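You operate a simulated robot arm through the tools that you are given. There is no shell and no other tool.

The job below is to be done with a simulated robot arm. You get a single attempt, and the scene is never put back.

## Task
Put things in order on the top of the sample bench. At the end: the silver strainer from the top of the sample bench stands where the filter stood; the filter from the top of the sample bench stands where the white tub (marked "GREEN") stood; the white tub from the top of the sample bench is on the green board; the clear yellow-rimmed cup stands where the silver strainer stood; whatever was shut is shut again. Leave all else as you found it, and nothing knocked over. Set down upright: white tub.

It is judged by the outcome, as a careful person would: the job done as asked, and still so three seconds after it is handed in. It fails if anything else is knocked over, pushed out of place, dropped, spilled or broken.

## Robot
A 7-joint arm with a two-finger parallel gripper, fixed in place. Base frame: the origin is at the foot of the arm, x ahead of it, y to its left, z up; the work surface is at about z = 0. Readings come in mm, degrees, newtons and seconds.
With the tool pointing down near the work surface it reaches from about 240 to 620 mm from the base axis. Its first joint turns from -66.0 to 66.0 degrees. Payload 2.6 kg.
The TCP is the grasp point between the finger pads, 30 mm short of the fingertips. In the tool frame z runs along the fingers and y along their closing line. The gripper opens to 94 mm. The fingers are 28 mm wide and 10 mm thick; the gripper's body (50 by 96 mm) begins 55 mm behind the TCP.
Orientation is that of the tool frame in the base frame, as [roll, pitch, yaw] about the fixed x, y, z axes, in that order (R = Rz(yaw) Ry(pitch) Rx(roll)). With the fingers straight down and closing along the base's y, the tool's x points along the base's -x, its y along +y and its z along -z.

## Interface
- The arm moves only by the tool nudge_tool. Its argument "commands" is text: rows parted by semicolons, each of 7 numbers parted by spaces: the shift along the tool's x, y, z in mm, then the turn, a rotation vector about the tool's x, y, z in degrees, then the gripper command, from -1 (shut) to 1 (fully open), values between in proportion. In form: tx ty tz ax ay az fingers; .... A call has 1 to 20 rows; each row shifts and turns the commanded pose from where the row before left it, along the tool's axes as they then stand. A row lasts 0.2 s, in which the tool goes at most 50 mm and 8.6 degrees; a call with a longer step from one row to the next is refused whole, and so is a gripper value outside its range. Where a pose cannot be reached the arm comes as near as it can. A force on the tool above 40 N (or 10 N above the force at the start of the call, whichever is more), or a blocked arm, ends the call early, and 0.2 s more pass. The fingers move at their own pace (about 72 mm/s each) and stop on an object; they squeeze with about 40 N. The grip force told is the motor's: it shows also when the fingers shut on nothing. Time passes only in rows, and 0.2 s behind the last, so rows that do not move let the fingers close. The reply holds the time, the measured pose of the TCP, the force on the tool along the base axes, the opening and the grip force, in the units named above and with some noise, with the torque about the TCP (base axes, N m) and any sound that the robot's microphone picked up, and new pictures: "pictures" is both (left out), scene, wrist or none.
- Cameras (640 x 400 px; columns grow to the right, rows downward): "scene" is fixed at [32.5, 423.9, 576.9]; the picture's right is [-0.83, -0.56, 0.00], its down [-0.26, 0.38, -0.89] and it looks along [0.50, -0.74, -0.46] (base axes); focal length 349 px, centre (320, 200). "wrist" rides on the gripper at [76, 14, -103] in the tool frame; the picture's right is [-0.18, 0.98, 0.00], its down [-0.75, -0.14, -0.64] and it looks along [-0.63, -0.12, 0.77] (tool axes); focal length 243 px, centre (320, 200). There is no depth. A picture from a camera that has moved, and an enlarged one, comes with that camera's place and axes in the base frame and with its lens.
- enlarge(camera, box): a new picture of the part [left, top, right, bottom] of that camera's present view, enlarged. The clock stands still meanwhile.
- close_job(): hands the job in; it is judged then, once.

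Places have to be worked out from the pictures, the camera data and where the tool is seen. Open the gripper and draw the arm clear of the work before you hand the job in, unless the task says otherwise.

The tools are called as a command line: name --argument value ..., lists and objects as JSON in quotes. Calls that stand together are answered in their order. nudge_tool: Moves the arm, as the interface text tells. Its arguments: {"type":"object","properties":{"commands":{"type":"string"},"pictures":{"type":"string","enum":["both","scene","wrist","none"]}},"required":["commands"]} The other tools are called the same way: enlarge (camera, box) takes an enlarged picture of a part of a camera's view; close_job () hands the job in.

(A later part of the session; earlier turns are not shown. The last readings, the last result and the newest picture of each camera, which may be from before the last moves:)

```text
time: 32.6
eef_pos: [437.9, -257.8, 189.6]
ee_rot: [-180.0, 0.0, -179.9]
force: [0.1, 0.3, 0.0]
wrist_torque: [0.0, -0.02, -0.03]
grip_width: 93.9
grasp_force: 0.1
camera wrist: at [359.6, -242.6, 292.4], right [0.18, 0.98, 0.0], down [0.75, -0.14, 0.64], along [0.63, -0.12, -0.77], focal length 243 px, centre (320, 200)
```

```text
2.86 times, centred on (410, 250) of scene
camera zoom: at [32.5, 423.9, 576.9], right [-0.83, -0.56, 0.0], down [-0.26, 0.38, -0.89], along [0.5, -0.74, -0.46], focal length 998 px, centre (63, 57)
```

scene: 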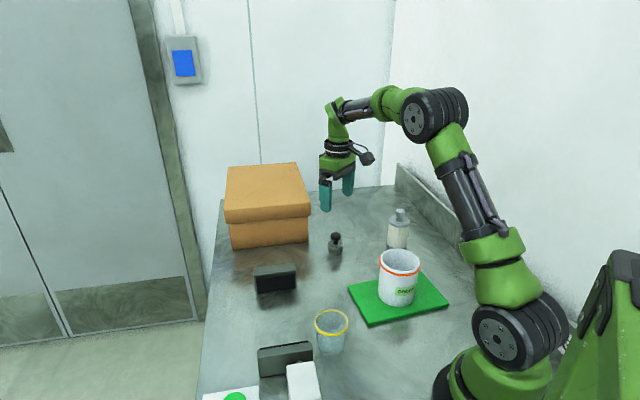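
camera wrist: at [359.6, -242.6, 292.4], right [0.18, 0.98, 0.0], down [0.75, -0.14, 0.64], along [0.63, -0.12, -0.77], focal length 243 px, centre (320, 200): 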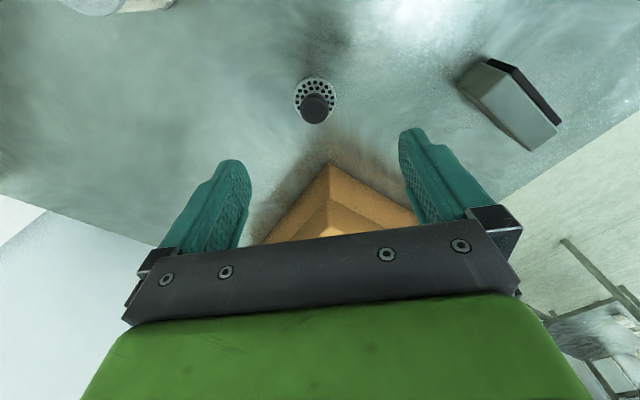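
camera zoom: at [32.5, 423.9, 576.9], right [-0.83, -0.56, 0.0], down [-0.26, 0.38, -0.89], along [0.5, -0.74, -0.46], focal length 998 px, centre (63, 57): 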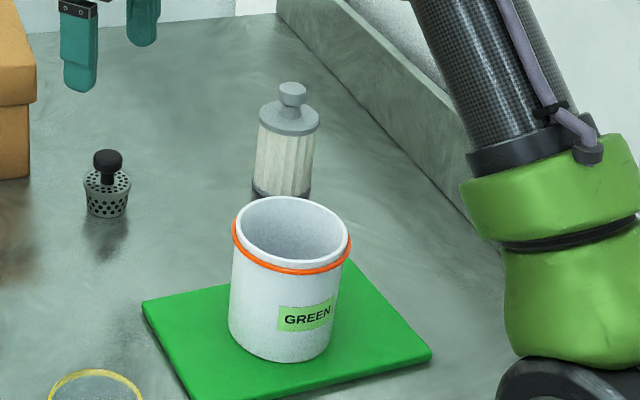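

The strainer is centred near (440,-262), with its perforated plate at z≈27 and its knob from about z=47 to 62, 27 mm wide. I'll grip the knob with the TCP at z≈62, so the fingertips stay above the plate. I first hover at z≈100 to check.

nudge_tool --commands "-2.1 -4.2 25 0 0 0 0.3; 0 0 35 0 0 0 0.3; 0 0 28 0 0 0 0.3; 0 0 0 0 0 0 0.3" --pictures "both"

enlarge --camera "wrist" --box '[220, 60, 420, 210]'

enlarge --camera "scene" --box '[290, 190, 390, 270]'

```text
time: 33.6
eef_pos: [438.9, -262.1, 103.3]
ee_rot: [180.0, 0.0, 180.0]
force: [0.4, -0.7, 0.4]
wrist_torque: [-0.02, 0.0, -0.01]
grip_width: 60.9
grasp_force: 0.1
camera wrist: at [361.6, -247.2, 204.7], right [0.18, 0.98, 0.0], down [0.75, -0.14, 0.64], along [0.63, -0.12, -0.77], focal length 243 px, centre (320, 200)
```

scene: 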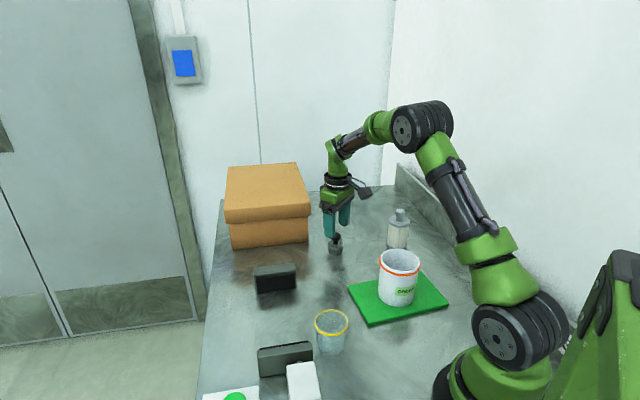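
wrist: 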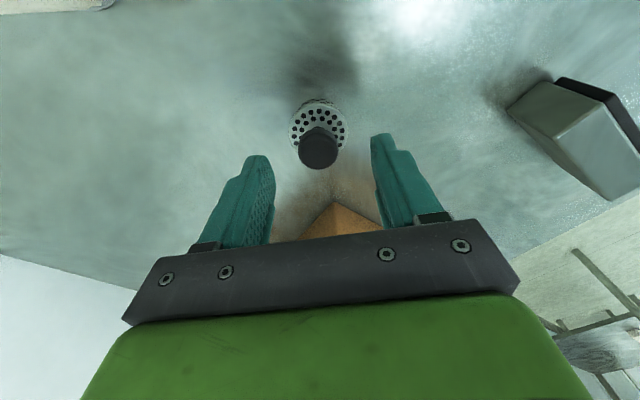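

```text
2.67 times, centred on (320, 135) of wrist
camera zoom: at [361.6, -247.2, 204.7], right [0.18, 0.98, 0.0], down [0.75, -0.14, 0.64], along [0.63, -0.12, -0.77], focal length 647 px, centre (320, 373)
```

zoom: 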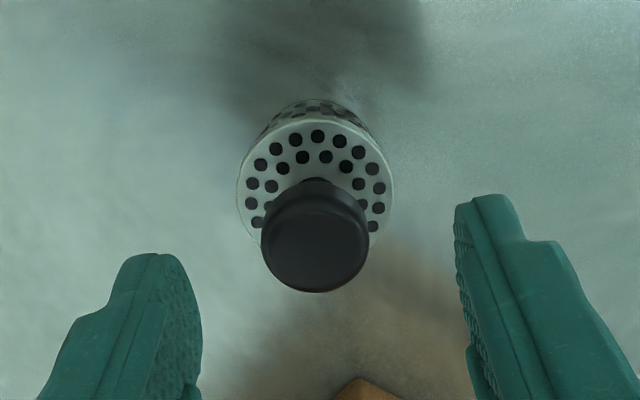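

```text
5.00 times, centred on (340, 230) of scene
camera zoom: at [32.5, 423.9, 576.9], right [-0.83, -0.56, 0.0], down [-0.26, 0.38, -0.89], along [0.5, -0.74, -0.46], focal length 1747 px, centre (220, 50)
```

zoom: 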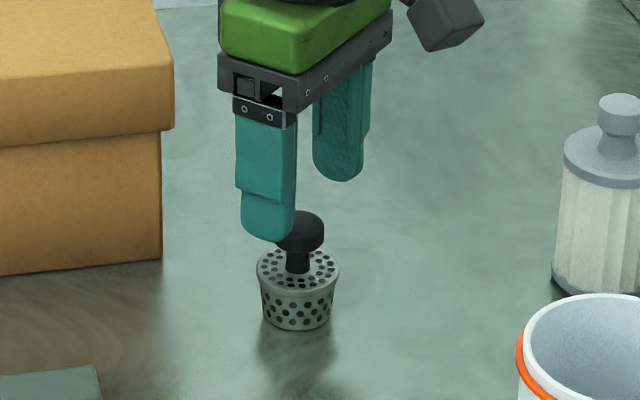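

The knob at about (438,-263) is centred between the fingers. I descend to about z=63 and close.

nudge_tool --commands "0 0 20 0 0 0 0.3; 0 0 13 0 0 0 0.3; 0 0 6 0 0 0 0.3; 0 0 0 0 0 0 0.3" --pictures "wrist"

enlarge --camera "scene" --box '[290, 190, 390, 270]'

```text
time: 34.6
eef_pos: [440.1, -261.4, 63.3]
ee_rot: [180.0, 0.0, 179.9]
force: [0.0, -0.4, 0.8]
wrist_torque: [0.0, 0.02, 0.0]
grip_width: 61.0
grasp_force: 0.0
camera wrist: at [362.1, -247.0, 165.4], right [0.18, 0.98, 0.0], down [0.75, -0.14, 0.64], along [0.63, -0.12, -0.77], focal length 243 px, centre (320, 200)
```

wrist: 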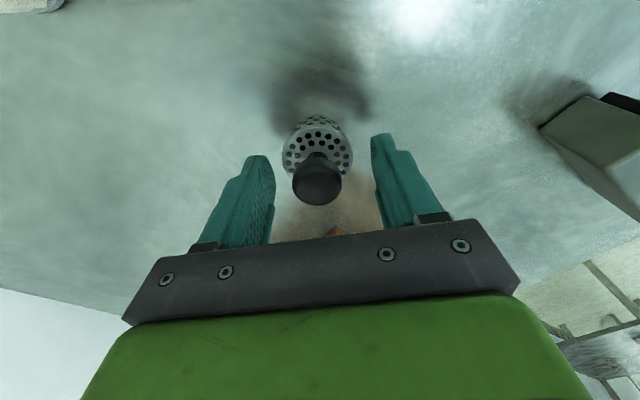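

```text
5.00 times, centred on (340, 230) of scene
camera zoom: at [32.5, 423.9, 576.9], right [-0.83, -0.56, 0.0], down [-0.26, 0.38, -0.89], along [0.5, -0.74, -0.46], focal length 1747 px, centre (220, 50)
```

zoom: 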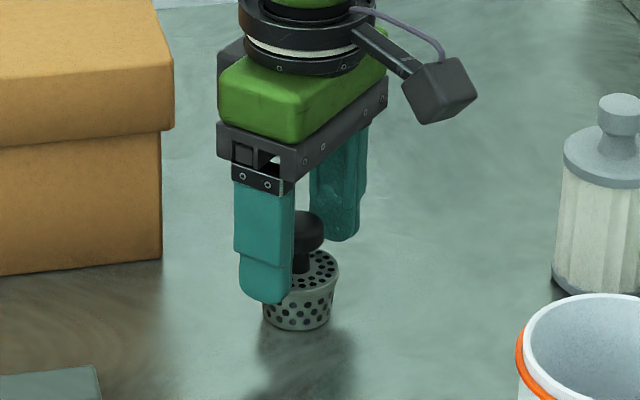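

The fingertips sit above the plate on both sides of the knob. I close on it.

nudge_tool --commands "0 0 0 0 0 0 0; 0 0 0 0 0 0 -0.3; 0 0 0 0 0 0 -1; 0 0 0 0 0 0 -1; 0 0 0 0 0 0 -1" --pictures "wrist"

enlarge --camera "scene" --box '[290, 190, 390, 270]'

```text
time: 35.8
eef_pos: [439.7, -262.7, 62.2]
ee_rot: [180.0, 0.0, -180.0]
force: [0.9, 0.6, 0.5]
wrist_torque: [0.01, 0.01, 0.0]
grip_width: 25.6
grasp_force: 39.7
camera wrist: at [362.2, -247.0, 165.6], right [0.18, 0.98, 0.0], down [0.75, -0.14, 0.64], along [0.63, -0.12, -0.77], focal length 243 px, centre (320, 200)
```

wrist: 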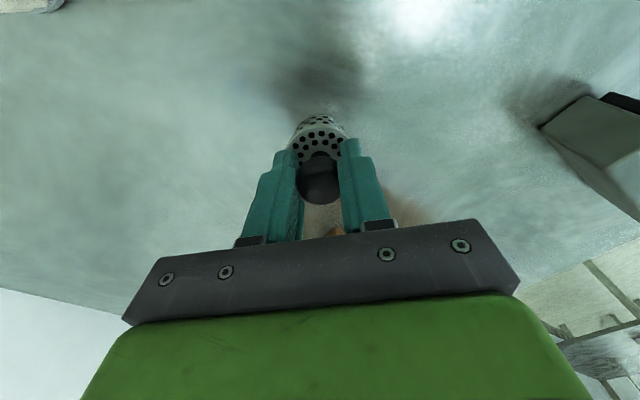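

```text
5.00 times, centred on (340, 230) of scene
camera zoom: at [32.5, 423.9, 576.9], right [-0.83, -0.56, 0.0], down [-0.26, 0.38, -0.89], along [0.5, -0.74, -0.46], focal length 1747 px, centre (220, 50)
```

zoom: 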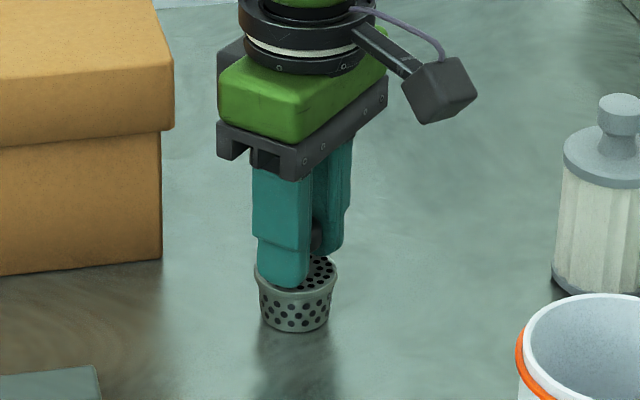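

The knob is held at 25.6 mm and 40 N. I lift slowly and check that the whole strainer comes up level.

nudge_tool --commands "0 0 -5 0 0 0 -1; 0 0 -10 0 0 0 -1; 0 0 -20 0 0 0 -1; 0 0 -30 0 0 0 -1; 0 0 -35 0 0 0 -1; 0 0 0 0 0 0 -1" --pictures "both"

enlarge --camera "scene" --box '[290, 140, 410, 260]'

```text
time: 37.2
eef_pos: [439.8, -262.2, 163.8]
ee_rot: [-179.9, 0.0, -180.0]
force: [0.3, 0.5, -0.4]
wrist_torque: [-0.02, 0.02, 0.0]
grip_width: 25.7
grasp_force: 39.8
camera wrist: at [362.1, -246.4, 266.2], right [0.18, 0.98, 0.0], down [0.75, -0.14, 0.64], along [0.63, -0.12, -0.77], focal length 243 px, centre (320, 200)
```

scene: 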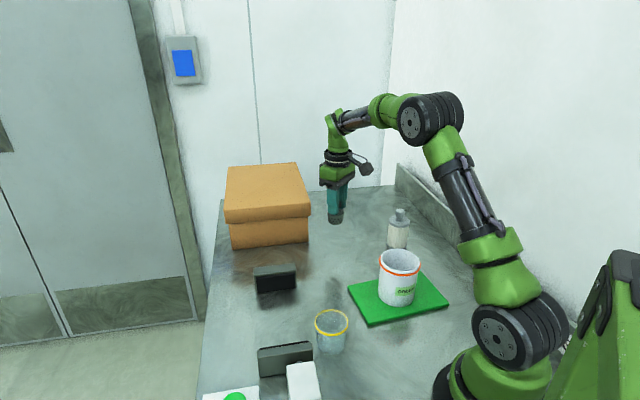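
wrist: 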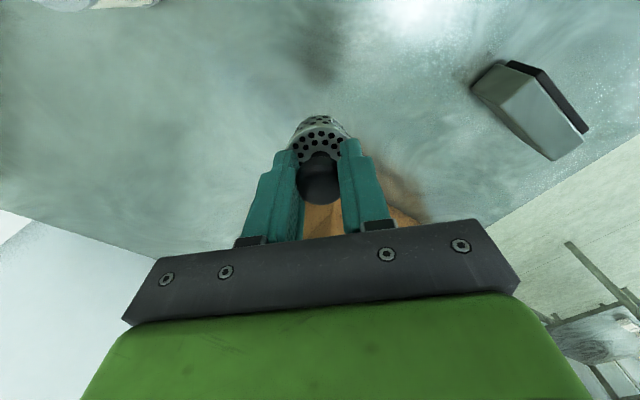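

```text
3.33 times, centred on (350, 200) of scene
camera zoom: at [32.5, 423.9, 576.9], right [-0.83, -0.56, 0.0], down [-0.26, 0.38, -0.89], along [0.5, -0.74, -0.46], focal length 1165 px, centre (220, 200)
```

zoom: 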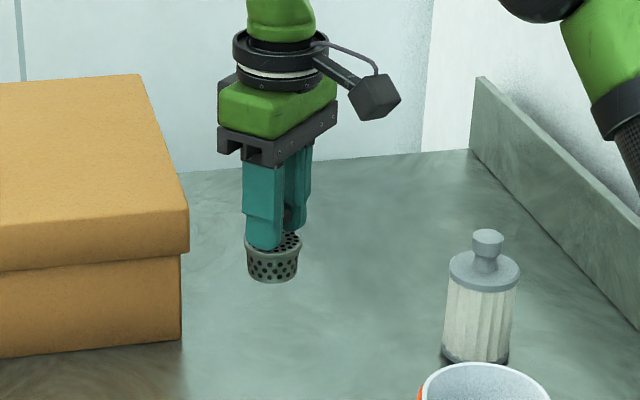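

The strainer is up and level with its bottom at about z=100, above the clamp jaw. I carry it to the filter's old place at about (413.5,77).

nudge_tool --commands "1.2 15 0 0 0 0 -1; 2.5 32 0 0 0 0 -1; 2.8 36 0 0 0 0 -1; 2.8 36 0 0 0 0 -1; 2.8 36 0 0 0 0 -1; 2.8 36 0 0 0 0 -1; 2.8 36 0 0 0 0 -1; 2.8 36 0 0 0 0 -1; 2.5 34 0 0 0 0 -1; 2 27 0 0 0 0 -1; 0.9 15.2 0 0 0 0 -1; 0 0 0 0 0 0 -1" --pictures "both"

```text
time: 39.8
eef_pos: [413.4, 76.1, 162.8]
ee_rot: [179.9, 0.1, 179.9]
force: [-1.2, -0.1, -0.1]
wrist_torque: [-0.01, 0.02, -0.02]
grip_width: 26.3
grasp_force: 39.9
camera wrist: at [336.4, 93.1, 265.0], right [0.18, 0.98, 0.0], down [0.75, -0.14, 0.64], along [0.63, -0.12, -0.77], focal length 243 px, centre (320, 200)
```

scene: 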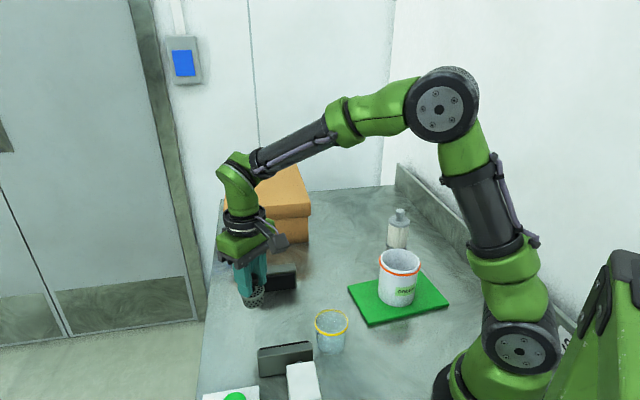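
wrist: 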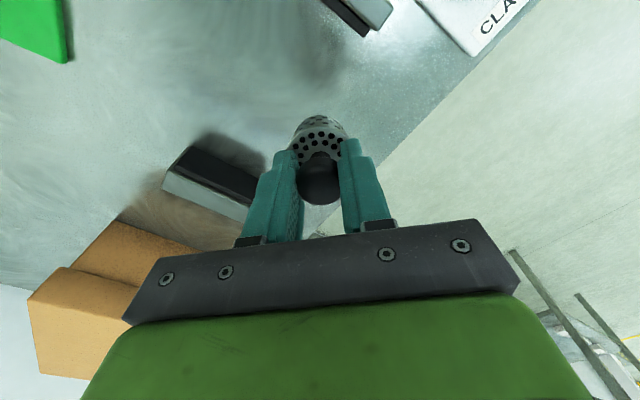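

The strainer is over the filter's old spot. I lower 95 of the 100 mm I lifted it, then go by single mm.

nudge_tool --commands "0 0 25 0 0 0 -1; 0 0 30 0 0 0 -1; 0 0 22 0 0 0 -1; 0 0 12 0 0 0 -1; 0 0 5 0 0 0 -1; 0 0 1 0 0 0 -1; 0 0 0 0 0 0 -1" --pictures "none"

nudge_tool --commands "0 0 1 0 0 0 -1; 0 0 1 0 0 0 -1; 0 0 0 0 0 0 -1" --pictures "none"

nudge_tool --commands "0 0 1 0 0 0 -1; 0 0 0 0 0 0 -1" --pictures "none"

```text
time: 41.4
eef_pos: [414.3, 77.6, 66.7]
ee_rot: [-180.0, 0.0, -180.0]
force: [0.0, 0.2, -0.6]
wrist_torque: [-0.01, 0.01, -0.01]
grip_width: 26.2
grasp_force: 40.3
```

```text
time: 42.2
eef_pos: [413.8, 75.9, 65.7]
ee_rot: [180.0, 0.0, -179.9]
force: [-0.3, -0.6, -0.8]
wrist_torque: [0.0, 0.01, 0.0]
grip_width: 26.0
grasp_force: 40.3
```

```text
time: 42.8
eef_pos: [413.9, 77.4, 66.1]
ee_rot: [180.0, 0.0, -179.9]
force: [0.2, 0.1, -0.9]
wrist_torque: [0.03, 0.02, -0.02]
grip_width: 26.0
grasp_force: 40.1
```

No contact yet, so I continue down in single mm steps and check the force each time.

nudge_tool --commands "0 0 1 0 0 0 -1; 0 0 0 0 0 0 -1" --pictures "none"

nudge_tool --commands "0 0 1 0 0 0 -1; 0 0 0 0 0 0 -1" --pictures "none"

enlarge --camera "scene" --box '[200, 240, 320, 360]'

```text
time: 43.4
eef_pos: [414.1, 77.4, 64.3]
ee_rot: [180.0, 0.0, 180.0]
force: [-0.3, 0.6, -0.8]
wrist_torque: [-0.03, 0.01, 0.04]
grip_width: 26.0
grasp_force: 40.1
```

```text
time: 44.0
eef_pos: [414.1, 77.0, 63.5]
ee_rot: [-179.9, 0.0, 180.0]
force: [0.5, 0.0, -0.6]
wrist_torque: [0.03, 0.01, 0.0]
grip_width: 26.0
grasp_force: 39.6
```

```text
3.33 times, centred on (260, 300) of scene
camera zoom: at [32.5, 423.9, 576.9], right [-0.83, -0.56, 0.0], down [-0.26, 0.38, -0.89], along [0.5, -0.74, -0.46], focal length 1165 px, centre (520, -133)
```

zoom: 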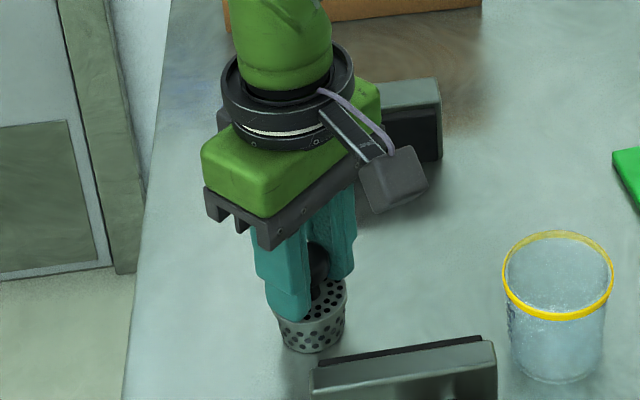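

The strainer looks upright and just above the bench. I take further single mm steps.

nudge_tool --commands "0 0 1 0 0 0 -1; 0 0 0 0 0 0 -1" --pictures "none"

nudge_tool --commands "0 0 0.7 0 0 0 -1; 0 0 0 0 0 0 -1" --pictures "none"

```text
time: 44.6
eef_pos: [414.0, 77.3, 63.2]
ee_rot: [-180.0, 0.2, -180.0]
force: [-4.4, 0.2, 13.5]
wrist_torque: [0.09, 0.3, 0.02]
grip_width: 26.2
grasp_force: 40.3
```

```text
time: 45.2
eef_pos: [414.5, 76.7, 63.0]
ee_rot: [180.0, 0.2, 179.9]
force: [-8.2, -1.8, 27.9]
wrist_torque: [0.03, 0.43, -0.01]
grip_width: 26.1
grasp_force: 40.2
```

Contact is made and slightly over-pressed at 28 N. I back off about 1.3 mm to unload it before releasing.

nudge_tool --commands "0 0 -1.3 0 0 0 -1; 0 0 0 0 0 0 -1" --pictures "none"

```text
time: 45.8
eef_pos: [414.9, 77.4, 62.4]
ee_rot: [180.0, 0.1, -179.8]
force: [3.5, -0.6, 10.5]
wrist_torque: [0.04, -0.12, 0.0]
grip_width: 26.1
grasp_force: 40.0
```

The force is down to about 10 N with the strainer seated. I take off a little more load, then open gently.

nudge_tool --commands "0 0 -0.4 0 0 0 -1; 0 0 0 0 0 0 -0.35; 0 0 0 0 0 0 -0.1; 0 0 0 0 0 0 0.3; 0 0 0 0 0 0 0.3" --pictures "both"

enlarge --camera "scene" --box '[200, 240, 320, 360]'

```text
time: 47.0
eef_pos: [413.7, 77.2, 62.5]
ee_rot: [-180.0, 0.1, -180.0]
force: [-0.5, -0.2, -0.5]
wrist_torque: [0.04, 0.0, 0.01]
grip_width: 61.0
grasp_force: 0.0
camera wrist: at [336.5, 92.5, 165.7], right [0.18, 0.98, 0.0], down [0.75, -0.14, 0.64], along [0.63, -0.12, -0.77], focal length 243 px, centre (320, 200)
```

scene: 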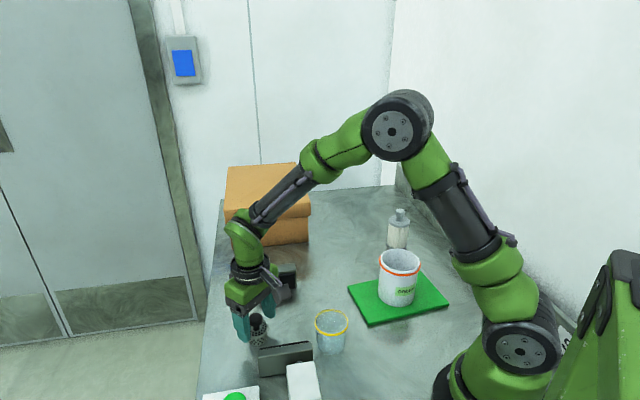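
wrist: 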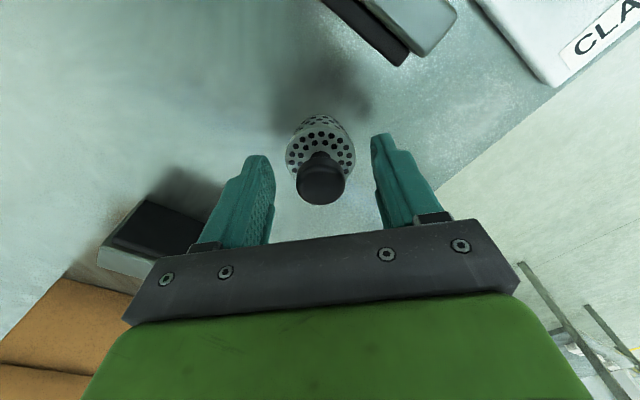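

```text
3.33 times, centred on (260, 300) of scene
camera zoom: at [32.5, 423.9, 576.9], right [-0.83, -0.56, 0.0], down [-0.26, 0.38, -0.89], along [0.5, -0.74, -0.46], focal length 1165 px, centre (520, -133)
```

zoom: 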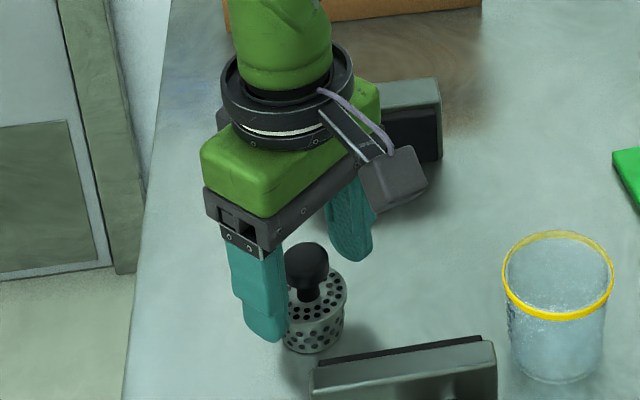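

The strainer stands where the filter was. Next is the cup, which I re-measure at about (286,9), close to a clamp jaw. I rise, move over it and turn the hand by -60° so the fingers close away from the jaw.

nudge_tool --commands "0 0 -15 0 0 0 0.3; 0 0 -40 0 0 0 0.3; 0 0 -45 0 0 0 0.3; 0 0 -45 0 0 0 1; 31.9 -17 0 0 0 0 1; 31.9 -17 0 0 0 0 1; 31.9 -17 0 0 0 0 1; 31.9 -17 0 0 0 0 1; 0 0 0 0 0 -8.5 1; 0 0 0 0 0 -8.5 1; 0 0 0 0 0 -8.5 1; 0 0 0 0 0 -8.5 1; 0 0 0 0 0 -8.5 1; 0 0 0 0 0 -8.5 1; 0 0 0 0 0 -8.5 1; 0 0 0 0 0 -0.5 1; 0 0 0 0 0 0 1" --pictures "both"

enlarge --camera "wrist" --box '[220, 0, 480, 180]'

enlarge --camera "scene" --box '[200, 270, 360, 390]'

```text
time: 50.6
eef_pos: [286.0, 9.1, 207.8]
ee_rot: [180.0, 0.0, -119.9]
force: [-0.1, 0.2, 0.2]
wrist_torque: [0.01, -0.02, -0.04]
grip_width: 93.9
grasp_force: 0.0
camera wrist: at [234.7, -48.7, 310.4], right [-0.76, 0.65, 0.0], down [0.5, 0.58, 0.64], along [0.42, 0.49, -0.77], focal length 243 px, centre (320, 200)
```

scene: 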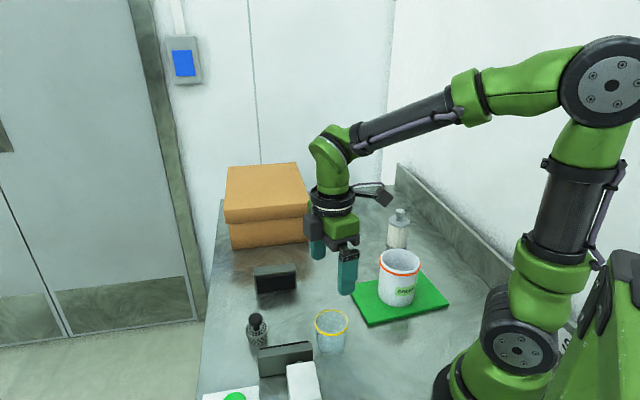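
wrist: 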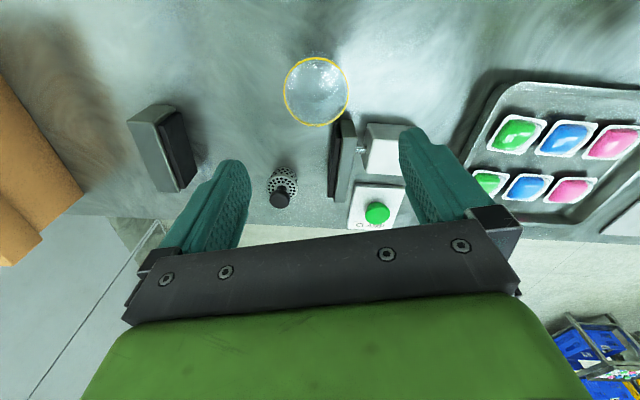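

```text
2.22 times, centred on (350, 90) of wrist
camera zoom: at [234.7, -48.7, 310.4], right [-0.76, 0.65, 0.0], down [0.5, 0.58, 0.64], along [0.42, 0.49, -0.77], focal length 539 px, centre (253, 444)
```

zoom: 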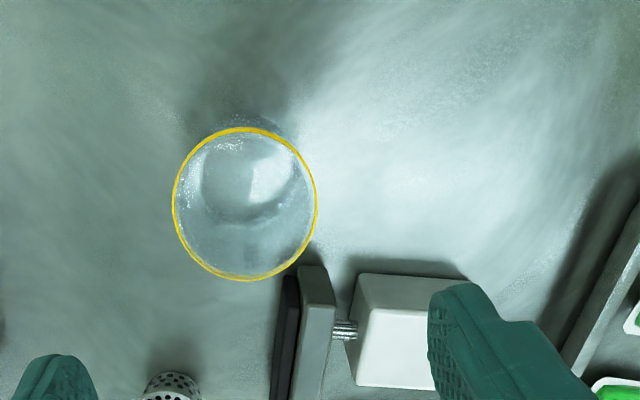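

```text
3.33 times, centred on (280, 330) of scene
camera zoom: at [32.5, 423.9, 576.9], right [-0.83, -0.56, 0.0], down [-0.26, 0.38, -0.89], along [0.5, -0.74, -0.46], focal length 1165 px, centre (453, -233)
```

zoom: 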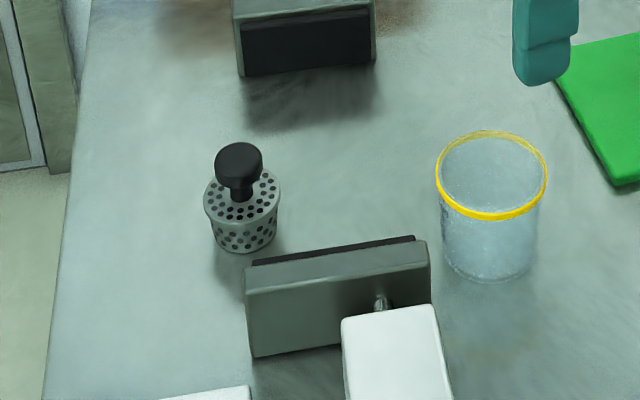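

From the wrist view the cup centre is about (286,6) with the rim at z≈61. The nearest jaw corner is about 27 mm from the rim, and the fingers' line runs clear of it. I correct slightly and descend to a hover.

nudge_tool --commands "2.2 -1.3 25 0 0 0 1; 0 0 40 0 0 0 1; 0 0 35 0 0 0 1; 0 0 0 0 0 0 1" --pictures "both"

enlarge --camera "wrist" --box '[180, 40, 460, 215]'

enlarge --camera "scene" --box '[250, 260, 390, 380]'

```text
time: 51.6
eef_pos: [287.2, 7.8, 107.8]
ee_rot: [180.0, 0.1, -120.1]
force: [0.4, -0.3, 0.2]
wrist_torque: [0.0, 0.03, 0.01]
grip_width: 94.2
grasp_force: 0.2
camera wrist: at [234.9, -50.9, 210.6], right [-0.76, 0.65, 0.0], down [0.5, 0.58, 0.64], along [0.42, 0.49, -0.77], focal length 243 px, centre (320, 200)
```

scene: 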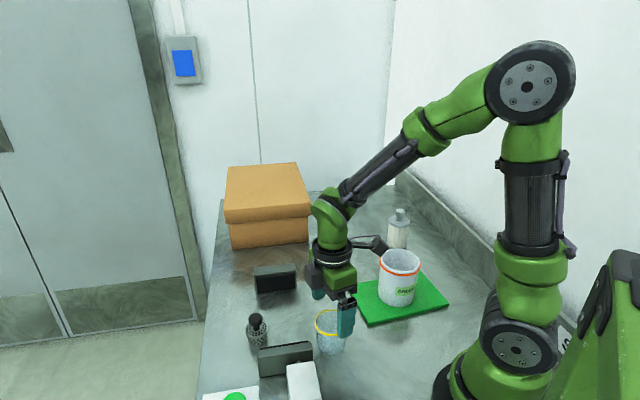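
wrist: 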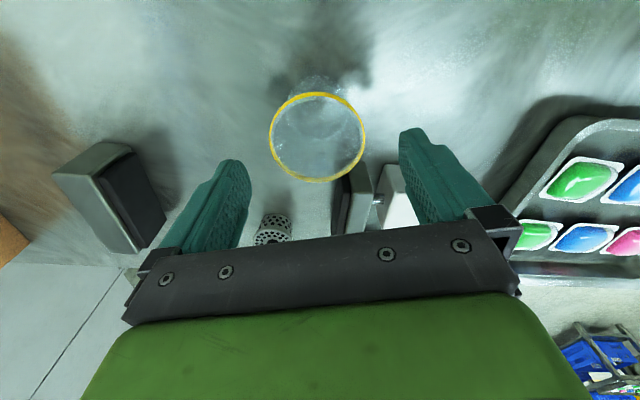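

```text
2.29 times, centred on (320, 128) of wrist
camera zoom: at [234.9, -50.9, 210.6], right [-0.76, 0.65, 0.0], down [0.5, 0.58, 0.64], along [0.42, 0.49, -0.77], focal length 555 px, centre (320, 366)
```

zoom: 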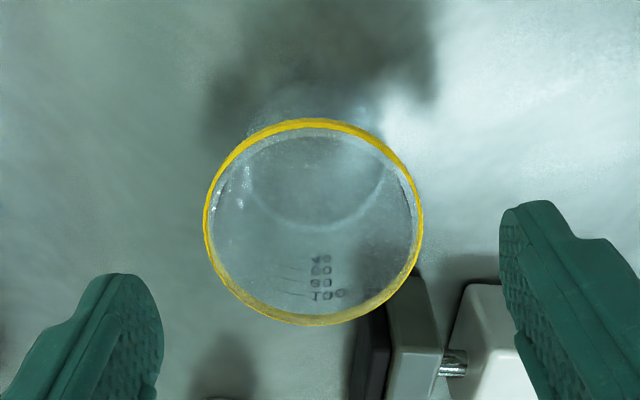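

```text
3.33 times, centred on (320, 320) of scene
camera zoom: at [32.5, 423.9, 576.9], right [-0.83, -0.56, 0.0], down [-0.26, 0.38, -0.89], along [0.5, -0.74, -0.46], focal length 1165 px, centre (320, -200)
```

zoom: 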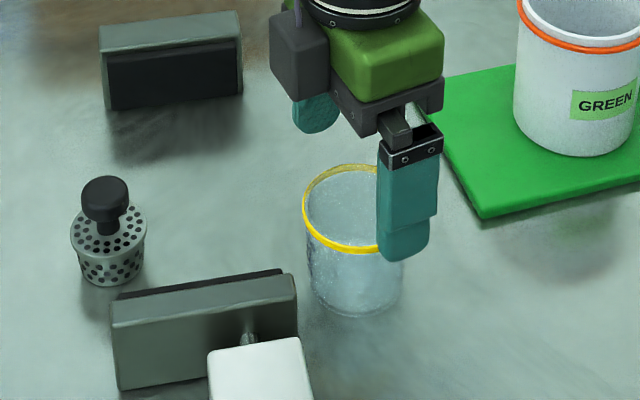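

The cup, graduated and apparently empty, is centred between the fingers at about (286,6). I lower to z≈54 so the pads meet the yellow rim, then close.

nudge_tool --commands "0 0 22 0 0 0 1; 0 0 18 0 0 0 1; 0 0 9 0 0 0 1; 0 0 4 0 0 0 1; 0 0 0 0 0 0 1" --pictures "both"

enlarge --camera "scene" --box '[250, 260, 390, 380]'

```text
time: 52.8
eef_pos: [285.8, 6.6, 55.6]
ee_rot: [-180.0, 0.1, -120.0]
force: [-0.5, 0.2, 0.5]
wrist_torque: [-0.01, 0.01, -0.01]
grip_width: 93.9
grasp_force: 0.0
camera wrist: at [234.5, -51.1, 157.6], right [-0.76, 0.65, 0.0], down [0.5, 0.58, 0.64], along [0.42, 0.49, -0.77], focal length 243 px, centre (320, 200)
```

scene: 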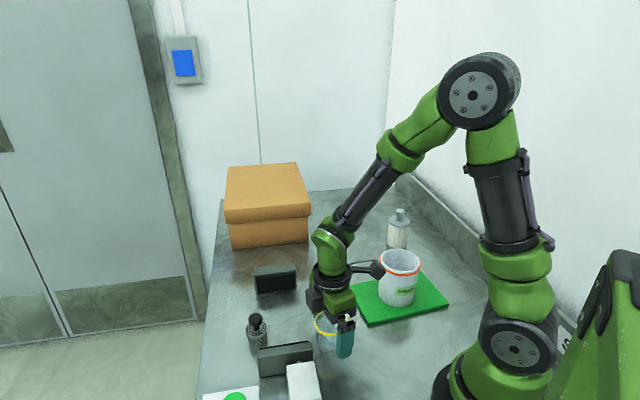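
wrist: 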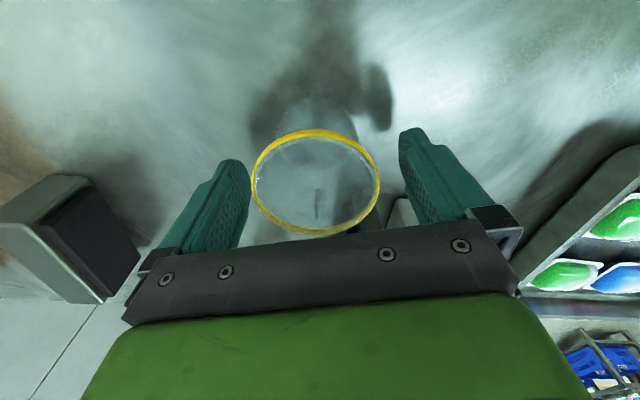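

```text
3.33 times, centred on (320, 320) of scene
camera zoom: at [32.5, 423.9, 576.9], right [-0.83, -0.56, 0.0], down [-0.26, 0.38, -0.89], along [0.5, -0.74, -0.46], focal length 1165 px, centre (320, -200)
```

zoom: 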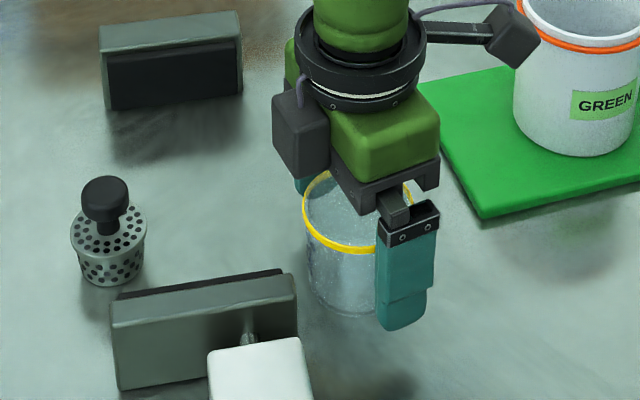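

The fingers straddle the rim with room to spare. I close gently.

nudge_tool --commands "0 0 0 0 0 0 0.6; 0 0 0 0 0 0 0.4; 0 0 0 0 0 0 -1; 0 0 0 0 0 0 -1; 0 0 0 0 0 0 -1" --pictures "both"

enlarge --camera "scene" --box '[250, 260, 390, 380]'

```text
time: 54.0
eef_pos: [285.5, 7.3, 55.4]
ee_rot: [-179.9, 0.0, -120.0]
force: [0.9, -0.3, -0.8]
wrist_torque: [0.01, 0.0, 0.0]
grip_width: 59.8
grasp_force: 40.1
camera wrist: at [234.5, -51.1, 157.7], right [-0.76, 0.65, 0.0], down [0.5, 0.58, 0.64], along [0.42, 0.49, -0.77], focal length 243 px, centre (320, 200)
```

scene: 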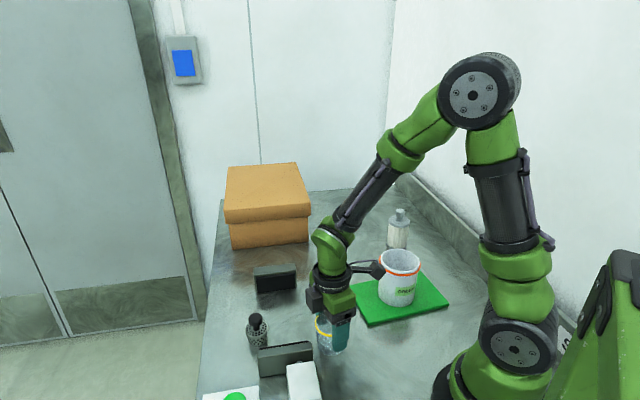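
wrist: 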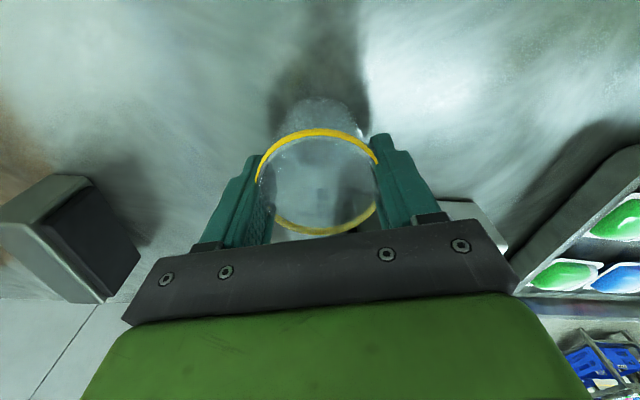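

```text
3.33 times, centred on (320, 320) of scene
camera zoom: at [32.5, 423.9, 576.9], right [-0.83, -0.56, 0.0], down [-0.26, 0.38, -0.89], along [0.5, -0.74, -0.46], focal length 1165 px, centre (320, -200)
```

zoom: 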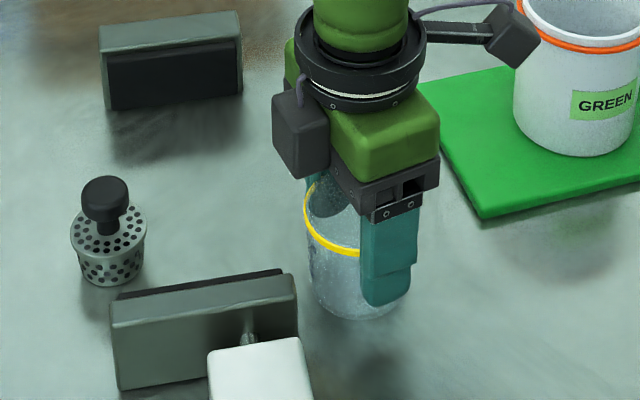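

The cup is held at 59.8 mm and 40 N. I lift straight up slowly, then check.

nudge_tool --commands "0 0 -4 0 0 0 -1; 0 0 -8 0 0 0 -1; 0 0 -15 0 0 0 -1; 0 0 -25 0 0 0 -1; 0 0 -30 0 0 0 -1; 0 0 -26 0 0 0 -1; 0 0 -12 0 0 0 -1; 0 0 0 0 0 0 -1" --pictures "both"

enlarge --camera "scene" --box '[250, 200, 410, 350]'

```text
time: 55.8
eef_pos: [286.4, 6.1, 174.4]
ee_rot: [-180.0, 0.0, -119.9]
force: [-0.1, 0.1, 0.2]
wrist_torque: [-0.03, -0.02, 0.02]
grip_width: 59.7
grasp_force: 40.0
camera wrist: at [235.3, -51.4, 277.6], right [-0.76, 0.65, 0.0], down [0.5, 0.58, 0.64], along [0.42, 0.49, -0.77], focal length 243 px, centre (320, 200)
```

scene: 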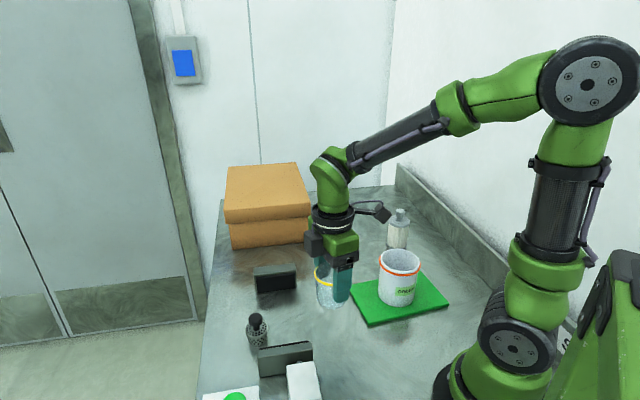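
wrist: 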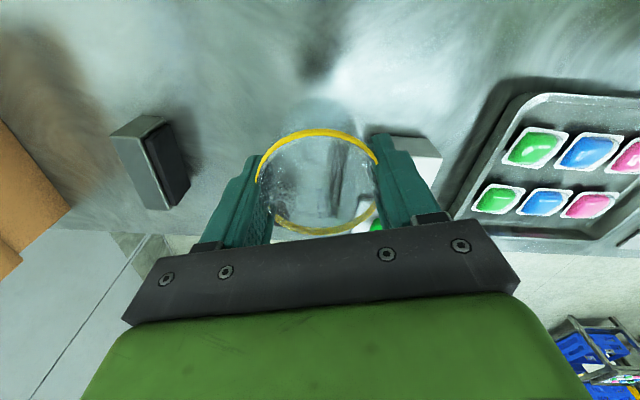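

```text
2.67 times, centred on (330, 275) of scene
camera zoom: at [32.5, 423.9, 576.9], right [-0.83, -0.56, 0.0], down [-0.26, 0.38, -0.89], along [0.5, -0.74, -0.46], focal length 932 px, centre (293, 0)
```

zoom: 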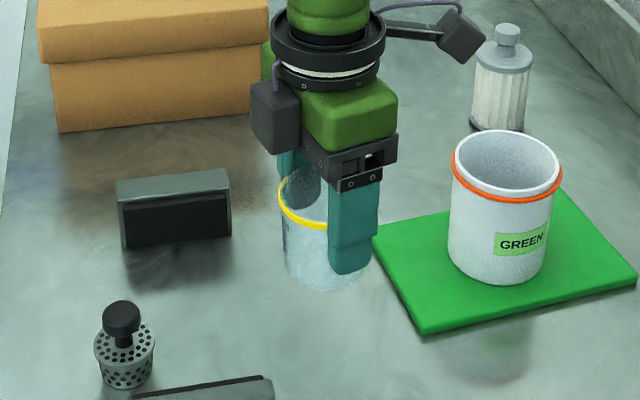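

The cup is up and level with its bottom at about z=120. I carry it smoothly to the strainer's old place at about (440,-262).

nudge_tool --commands "6.2 -10.7 0 0 0 0 -1; 14 -24 0 0 0 0 -1; 17.1 -29.4 0 0 0 0 -1; 18.6 -32.1 0 0 0 0 -1; 18.6 -32.1 0 0 0 0 -1; 18.6 -32.1 0 0 0 0 -1; 18.6 -32.1 0 0 0 0 -1; 18.6 -32.1 0 0 0 0 -1; 14 -24 0 0 0 0 -1; 7.8 -13.4 0 0 0 0 -1; 3.1 -5.3 0 0 0 0 -1; 0 0 0 0 0 0 -1" --pictures "both"

enlarge --camera "scene" --box '[260, 120, 420, 270]'

```text
time: 58.4
eef_pos: [440.4, -260.9, 173.6]
ee_rot: [-180.0, 0.1, -120.0]
force: [0.3, 0.2, -0.6]
wrist_torque: [0.02, 0.0, 0.01]
grip_width: 59.6
grasp_force: 39.8
camera wrist: at [388.6, -319.0, 276.7], right [-0.76, 0.65, 0.0], down [0.5, 0.58, 0.64], along [0.42, 0.49, -0.77], focal length 243 px, centre (320, 200)
```

scene: 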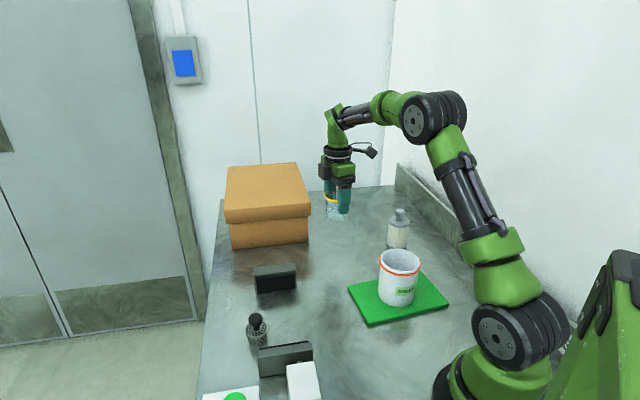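
wrist: 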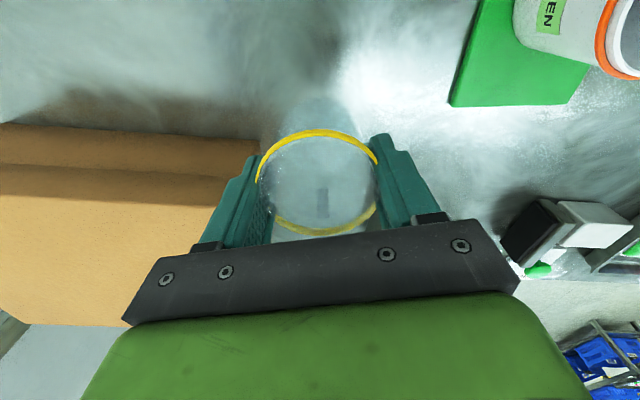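

```text
2.67 times, centred on (340, 195) of scene
camera zoom: at [32.5, 423.9, 576.9], right [-0.83, -0.56, 0.0], down [-0.26, 0.38, -0.89], along [0.5, -0.74, -0.46], focal length 932 px, centre (267, 213)
```

zoom: 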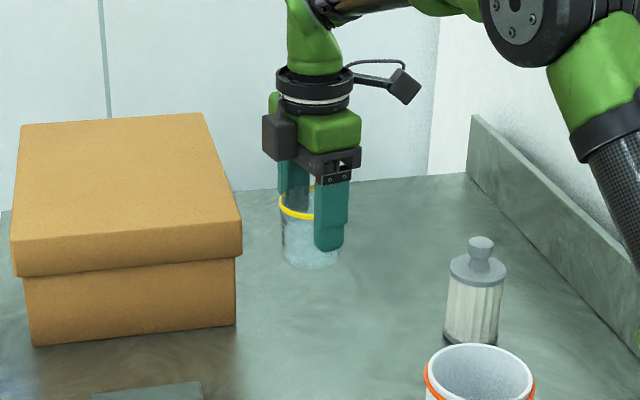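

The cup hangs level over the strainer's old spot and the box is still well clear. I lower 115 of the 120 mm and then feel for the bench.

nudge_tool --commands "0 0 20 0 0 0 -1; 0 0 30 0 0 0 -1; 0 0 30 0 0 0 -1; 0 0 20 0 0 0 -1; 0 0 10 0 0 0 -1; 0 0 4 0 0 0 -1; 0 0 1 0 0 0 -1; 0 0 0 0 0 0 -1" --pictures "scene"

enlarge --camera "scene" --box '[270, 150, 400, 270]'

```text
time: 60.2
eef_pos: [440.6, -261.0, 60.5]
ee_rot: [180.0, 0.1, -120.0]
force: [0.2, 1.1, 0.3]
wrist_torque: [-0.03, 0.02, 0.02]
grip_width: 59.4
grasp_force: 39.8
```

scene: 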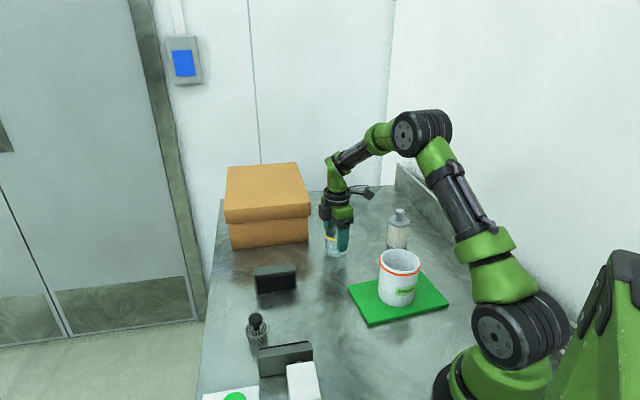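

```text
3.33 times, centred on (335, 210) of scene
camera zoom: at [32.5, 423.9, 576.9], right [-0.83, -0.56, 0.0], down [-0.26, 0.38, -0.89], along [0.5, -0.74, -0.46], focal length 1165 px, centre (270, 167)
```

zoom: 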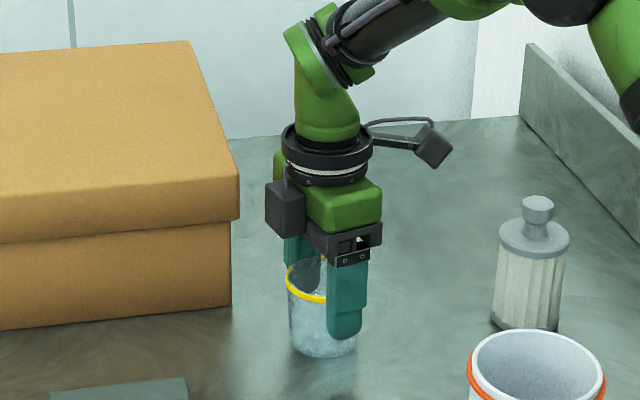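

The cup is a few mm above the bench. I go down in single mm steps and read the force after each.

nudge_tool --commands "0 0 1 0 0 0 -1; 0 0 1 0 0 0 -1; 0 0 1 0 0 0 -1; 0 0 0 0 0 0 -1" --pictures "none"

nudge_tool --commands "0 0 1 0 0 0 -1; 0 0 0 0 0 0 -1" --pictures "none"

```text
time: 61.2
eef_pos: [439.3, -261.6, 56.1]
ee_rot: [180.0, 0.0, -120.0]
force: [-0.8, -0.5, -0.2]
wrist_torque: [0.01, -0.01, 0.0]
grip_width: 59.6
grasp_force: 39.7
```

```text
time: 61.8
eef_pos: [440.5, -261.5, 55.4]
ee_rot: [180.0, 0.0, -120.0]
force: [0.4, 0.9, 0.1]
wrist_torque: [-0.01, -0.02, 0.02]
grip_width: 59.6
grasp_force: 39.8
```

No contact yet at z≈55.4, so I take one more careful step.

nudge_tool --commands "0 0 0.7 0 0 0 -1; 0 0 0 0 0 0 -1" --pictures "none"

```text
time: 62.4
eef_pos: [441.5, -261.4, 55.4]
ee_rot: [180.0, 0.0, -120.0]
force: [0.1, -0.4, -0.8]
wrist_torque: [0.02, 0.01, 0.01]
grip_width: 59.5
grasp_force: 40.4
```

There is still no load on the tool, so I take another small step.

nudge_tool --commands "0 0 0.7 0 0 0 -1; 0 0 0 0 0 0 -1" --pictures "none"

```text
time: 63.0
eef_pos: [440.2, -262.0, 55.1]
ee_rot: [-179.9, 0.0, -120.0]
force: [-0.6, 0.2, 2.2]
wrist_torque: [0.03, 0.04, 0.02]
grip_width: 59.6
grasp_force: 40.2
```

The force shows 2.2 N upward, a light touch on the bench. I open the gripper to about 80 mm.

nudge_tool --commands "0 0 0 0 0 0 0.35; 0 0 0 0 0 0 0.5; 0 0 0 0 0 0 0.7; 0 0 0 0 0 0 0.7; 0 0 0 0 0 0 0.7" --pictures "both"

enlarge --camera "scene" --box '[270, 150, 400, 270]'

```text
time: 64.2
eef_pos: [440.8, -261.9, 55.5]
ee_rot: [179.9, -0.1, -120.0]
force: [-0.3, -0.5, 0.3]
wrist_torque: [-0.03, 0.05, -0.01]
grip_width: 79.8
grasp_force: 0.1
camera wrist: at [388.5, -319.5, 157.4], right [-0.76, 0.65, 0.0], down [0.5, 0.58, 0.64], along [0.42, 0.49, -0.77], focal length 243 px, centre (320, 200)
```

scene: 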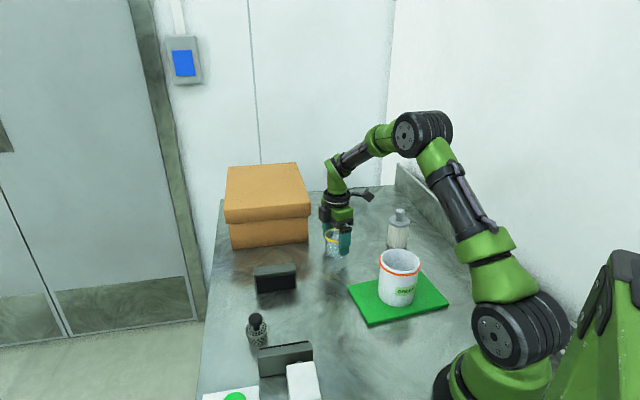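
wrist: 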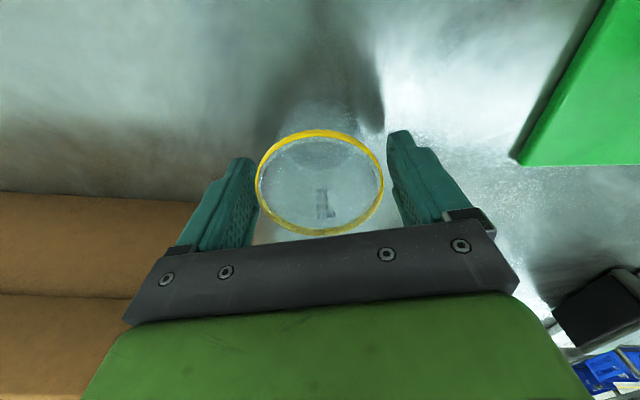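

```text
3.33 times, centred on (335, 210) of scene
camera zoom: at [32.5, 423.9, 576.9], right [-0.83, -0.56, 0.0], down [-0.26, 0.38, -0.89], along [0.5, -0.74, -0.46], focal length 1165 px, centre (270, 167)
```

zoom: 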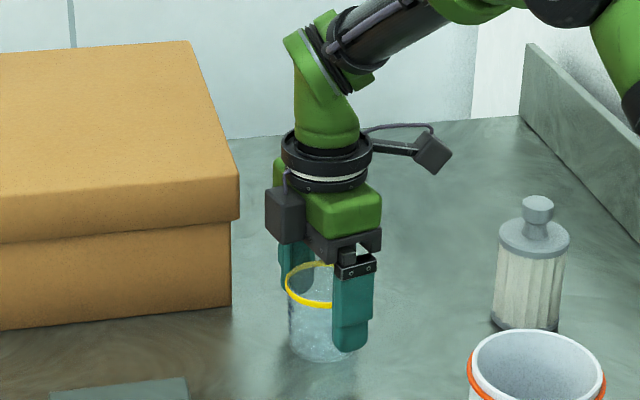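

The cup stands free. I rise straight up to about z=300, then check all four placements.

nudge_tool --commands "0 0 -8 0 0 0 0.7; 0 0 -20 0 0 0 0.7; 0 0 -35 0 0 0 0.7; 0 0 -45 0 0 0 0.7; 0 0 -45 0 0 0 1; 0 0 -45 0 0 0 1; 0 0 -45 0 0 0 1; 0 0 0 0 0 0 1" --pictures "both"

enlarge --camera "scene" --box '[290, 190, 460, 320]'

enlarge --camera "scene" --box '[190, 250, 430, 400]'

```text
time: 66.0
eef_pos: [440.1, -261.9, 298.2]
ee_rot: [180.0, 0.0, -120.0]
force: [-0.6, -0.2, 0.2]
wrist_torque: [-0.03, -0.01, 0.0]
grip_width: 94.1
grasp_force: 0.0
camera wrist: at [389.3, -319.3, 401.0], right [-0.76, 0.65, 0.0], down [0.5, 0.58, 0.64], along [0.42, 0.49, -0.77], focal length 243 px, centre (320, 200)
```

scene: 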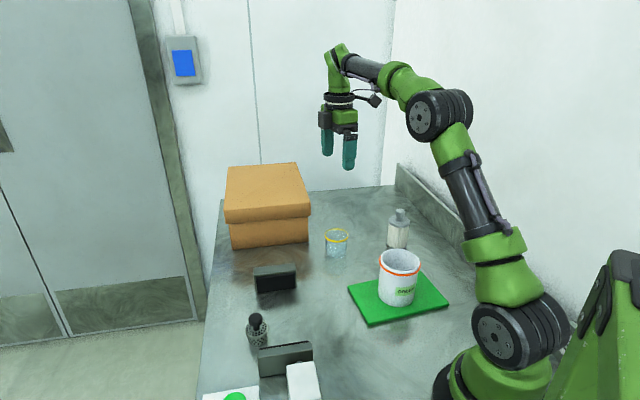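
wrist: 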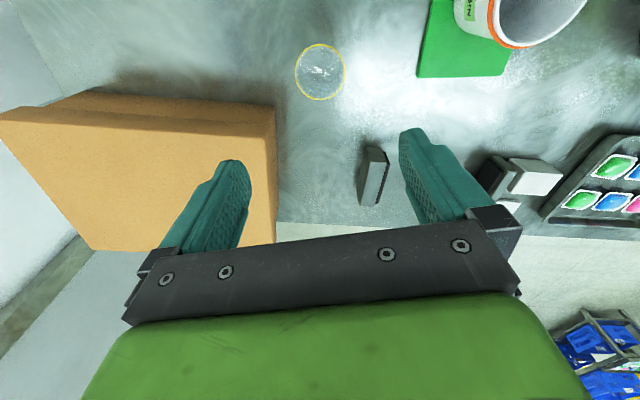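

```text
3.08 times, centred on (375, 255) of scene
camera zoom: at [32.5, 423.9, 576.9], right [-0.83, -0.56, 0.0], down [-0.26, 0.38, -0.89], along [0.5, -0.74, -0.46], focal length 1075 px, centre (151, 31)
```

zoom: 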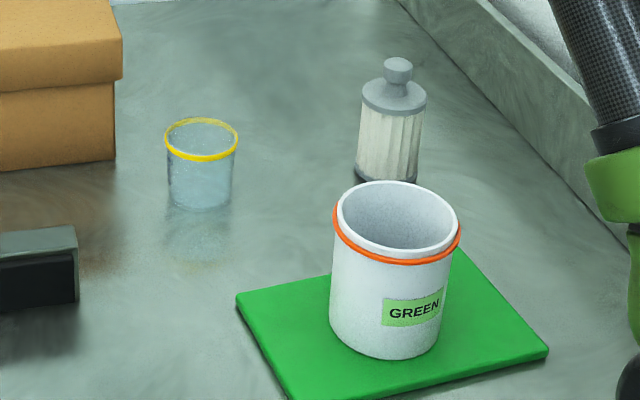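

```text
2.67 times, centred on (310, 325) of scene
camera zoom: at [32.5, 423.9, 576.9], right [-0.83, -0.56, 0.0], down [-0.26, 0.38, -0.89], along [0.5, -0.74, -0.46], focal length 932 px, centre (347, -133)
```

zoom: 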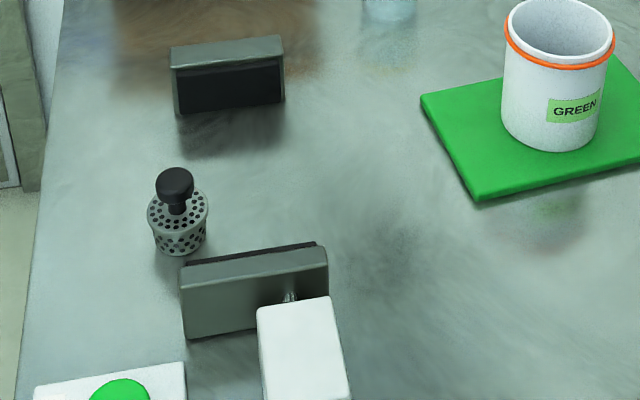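

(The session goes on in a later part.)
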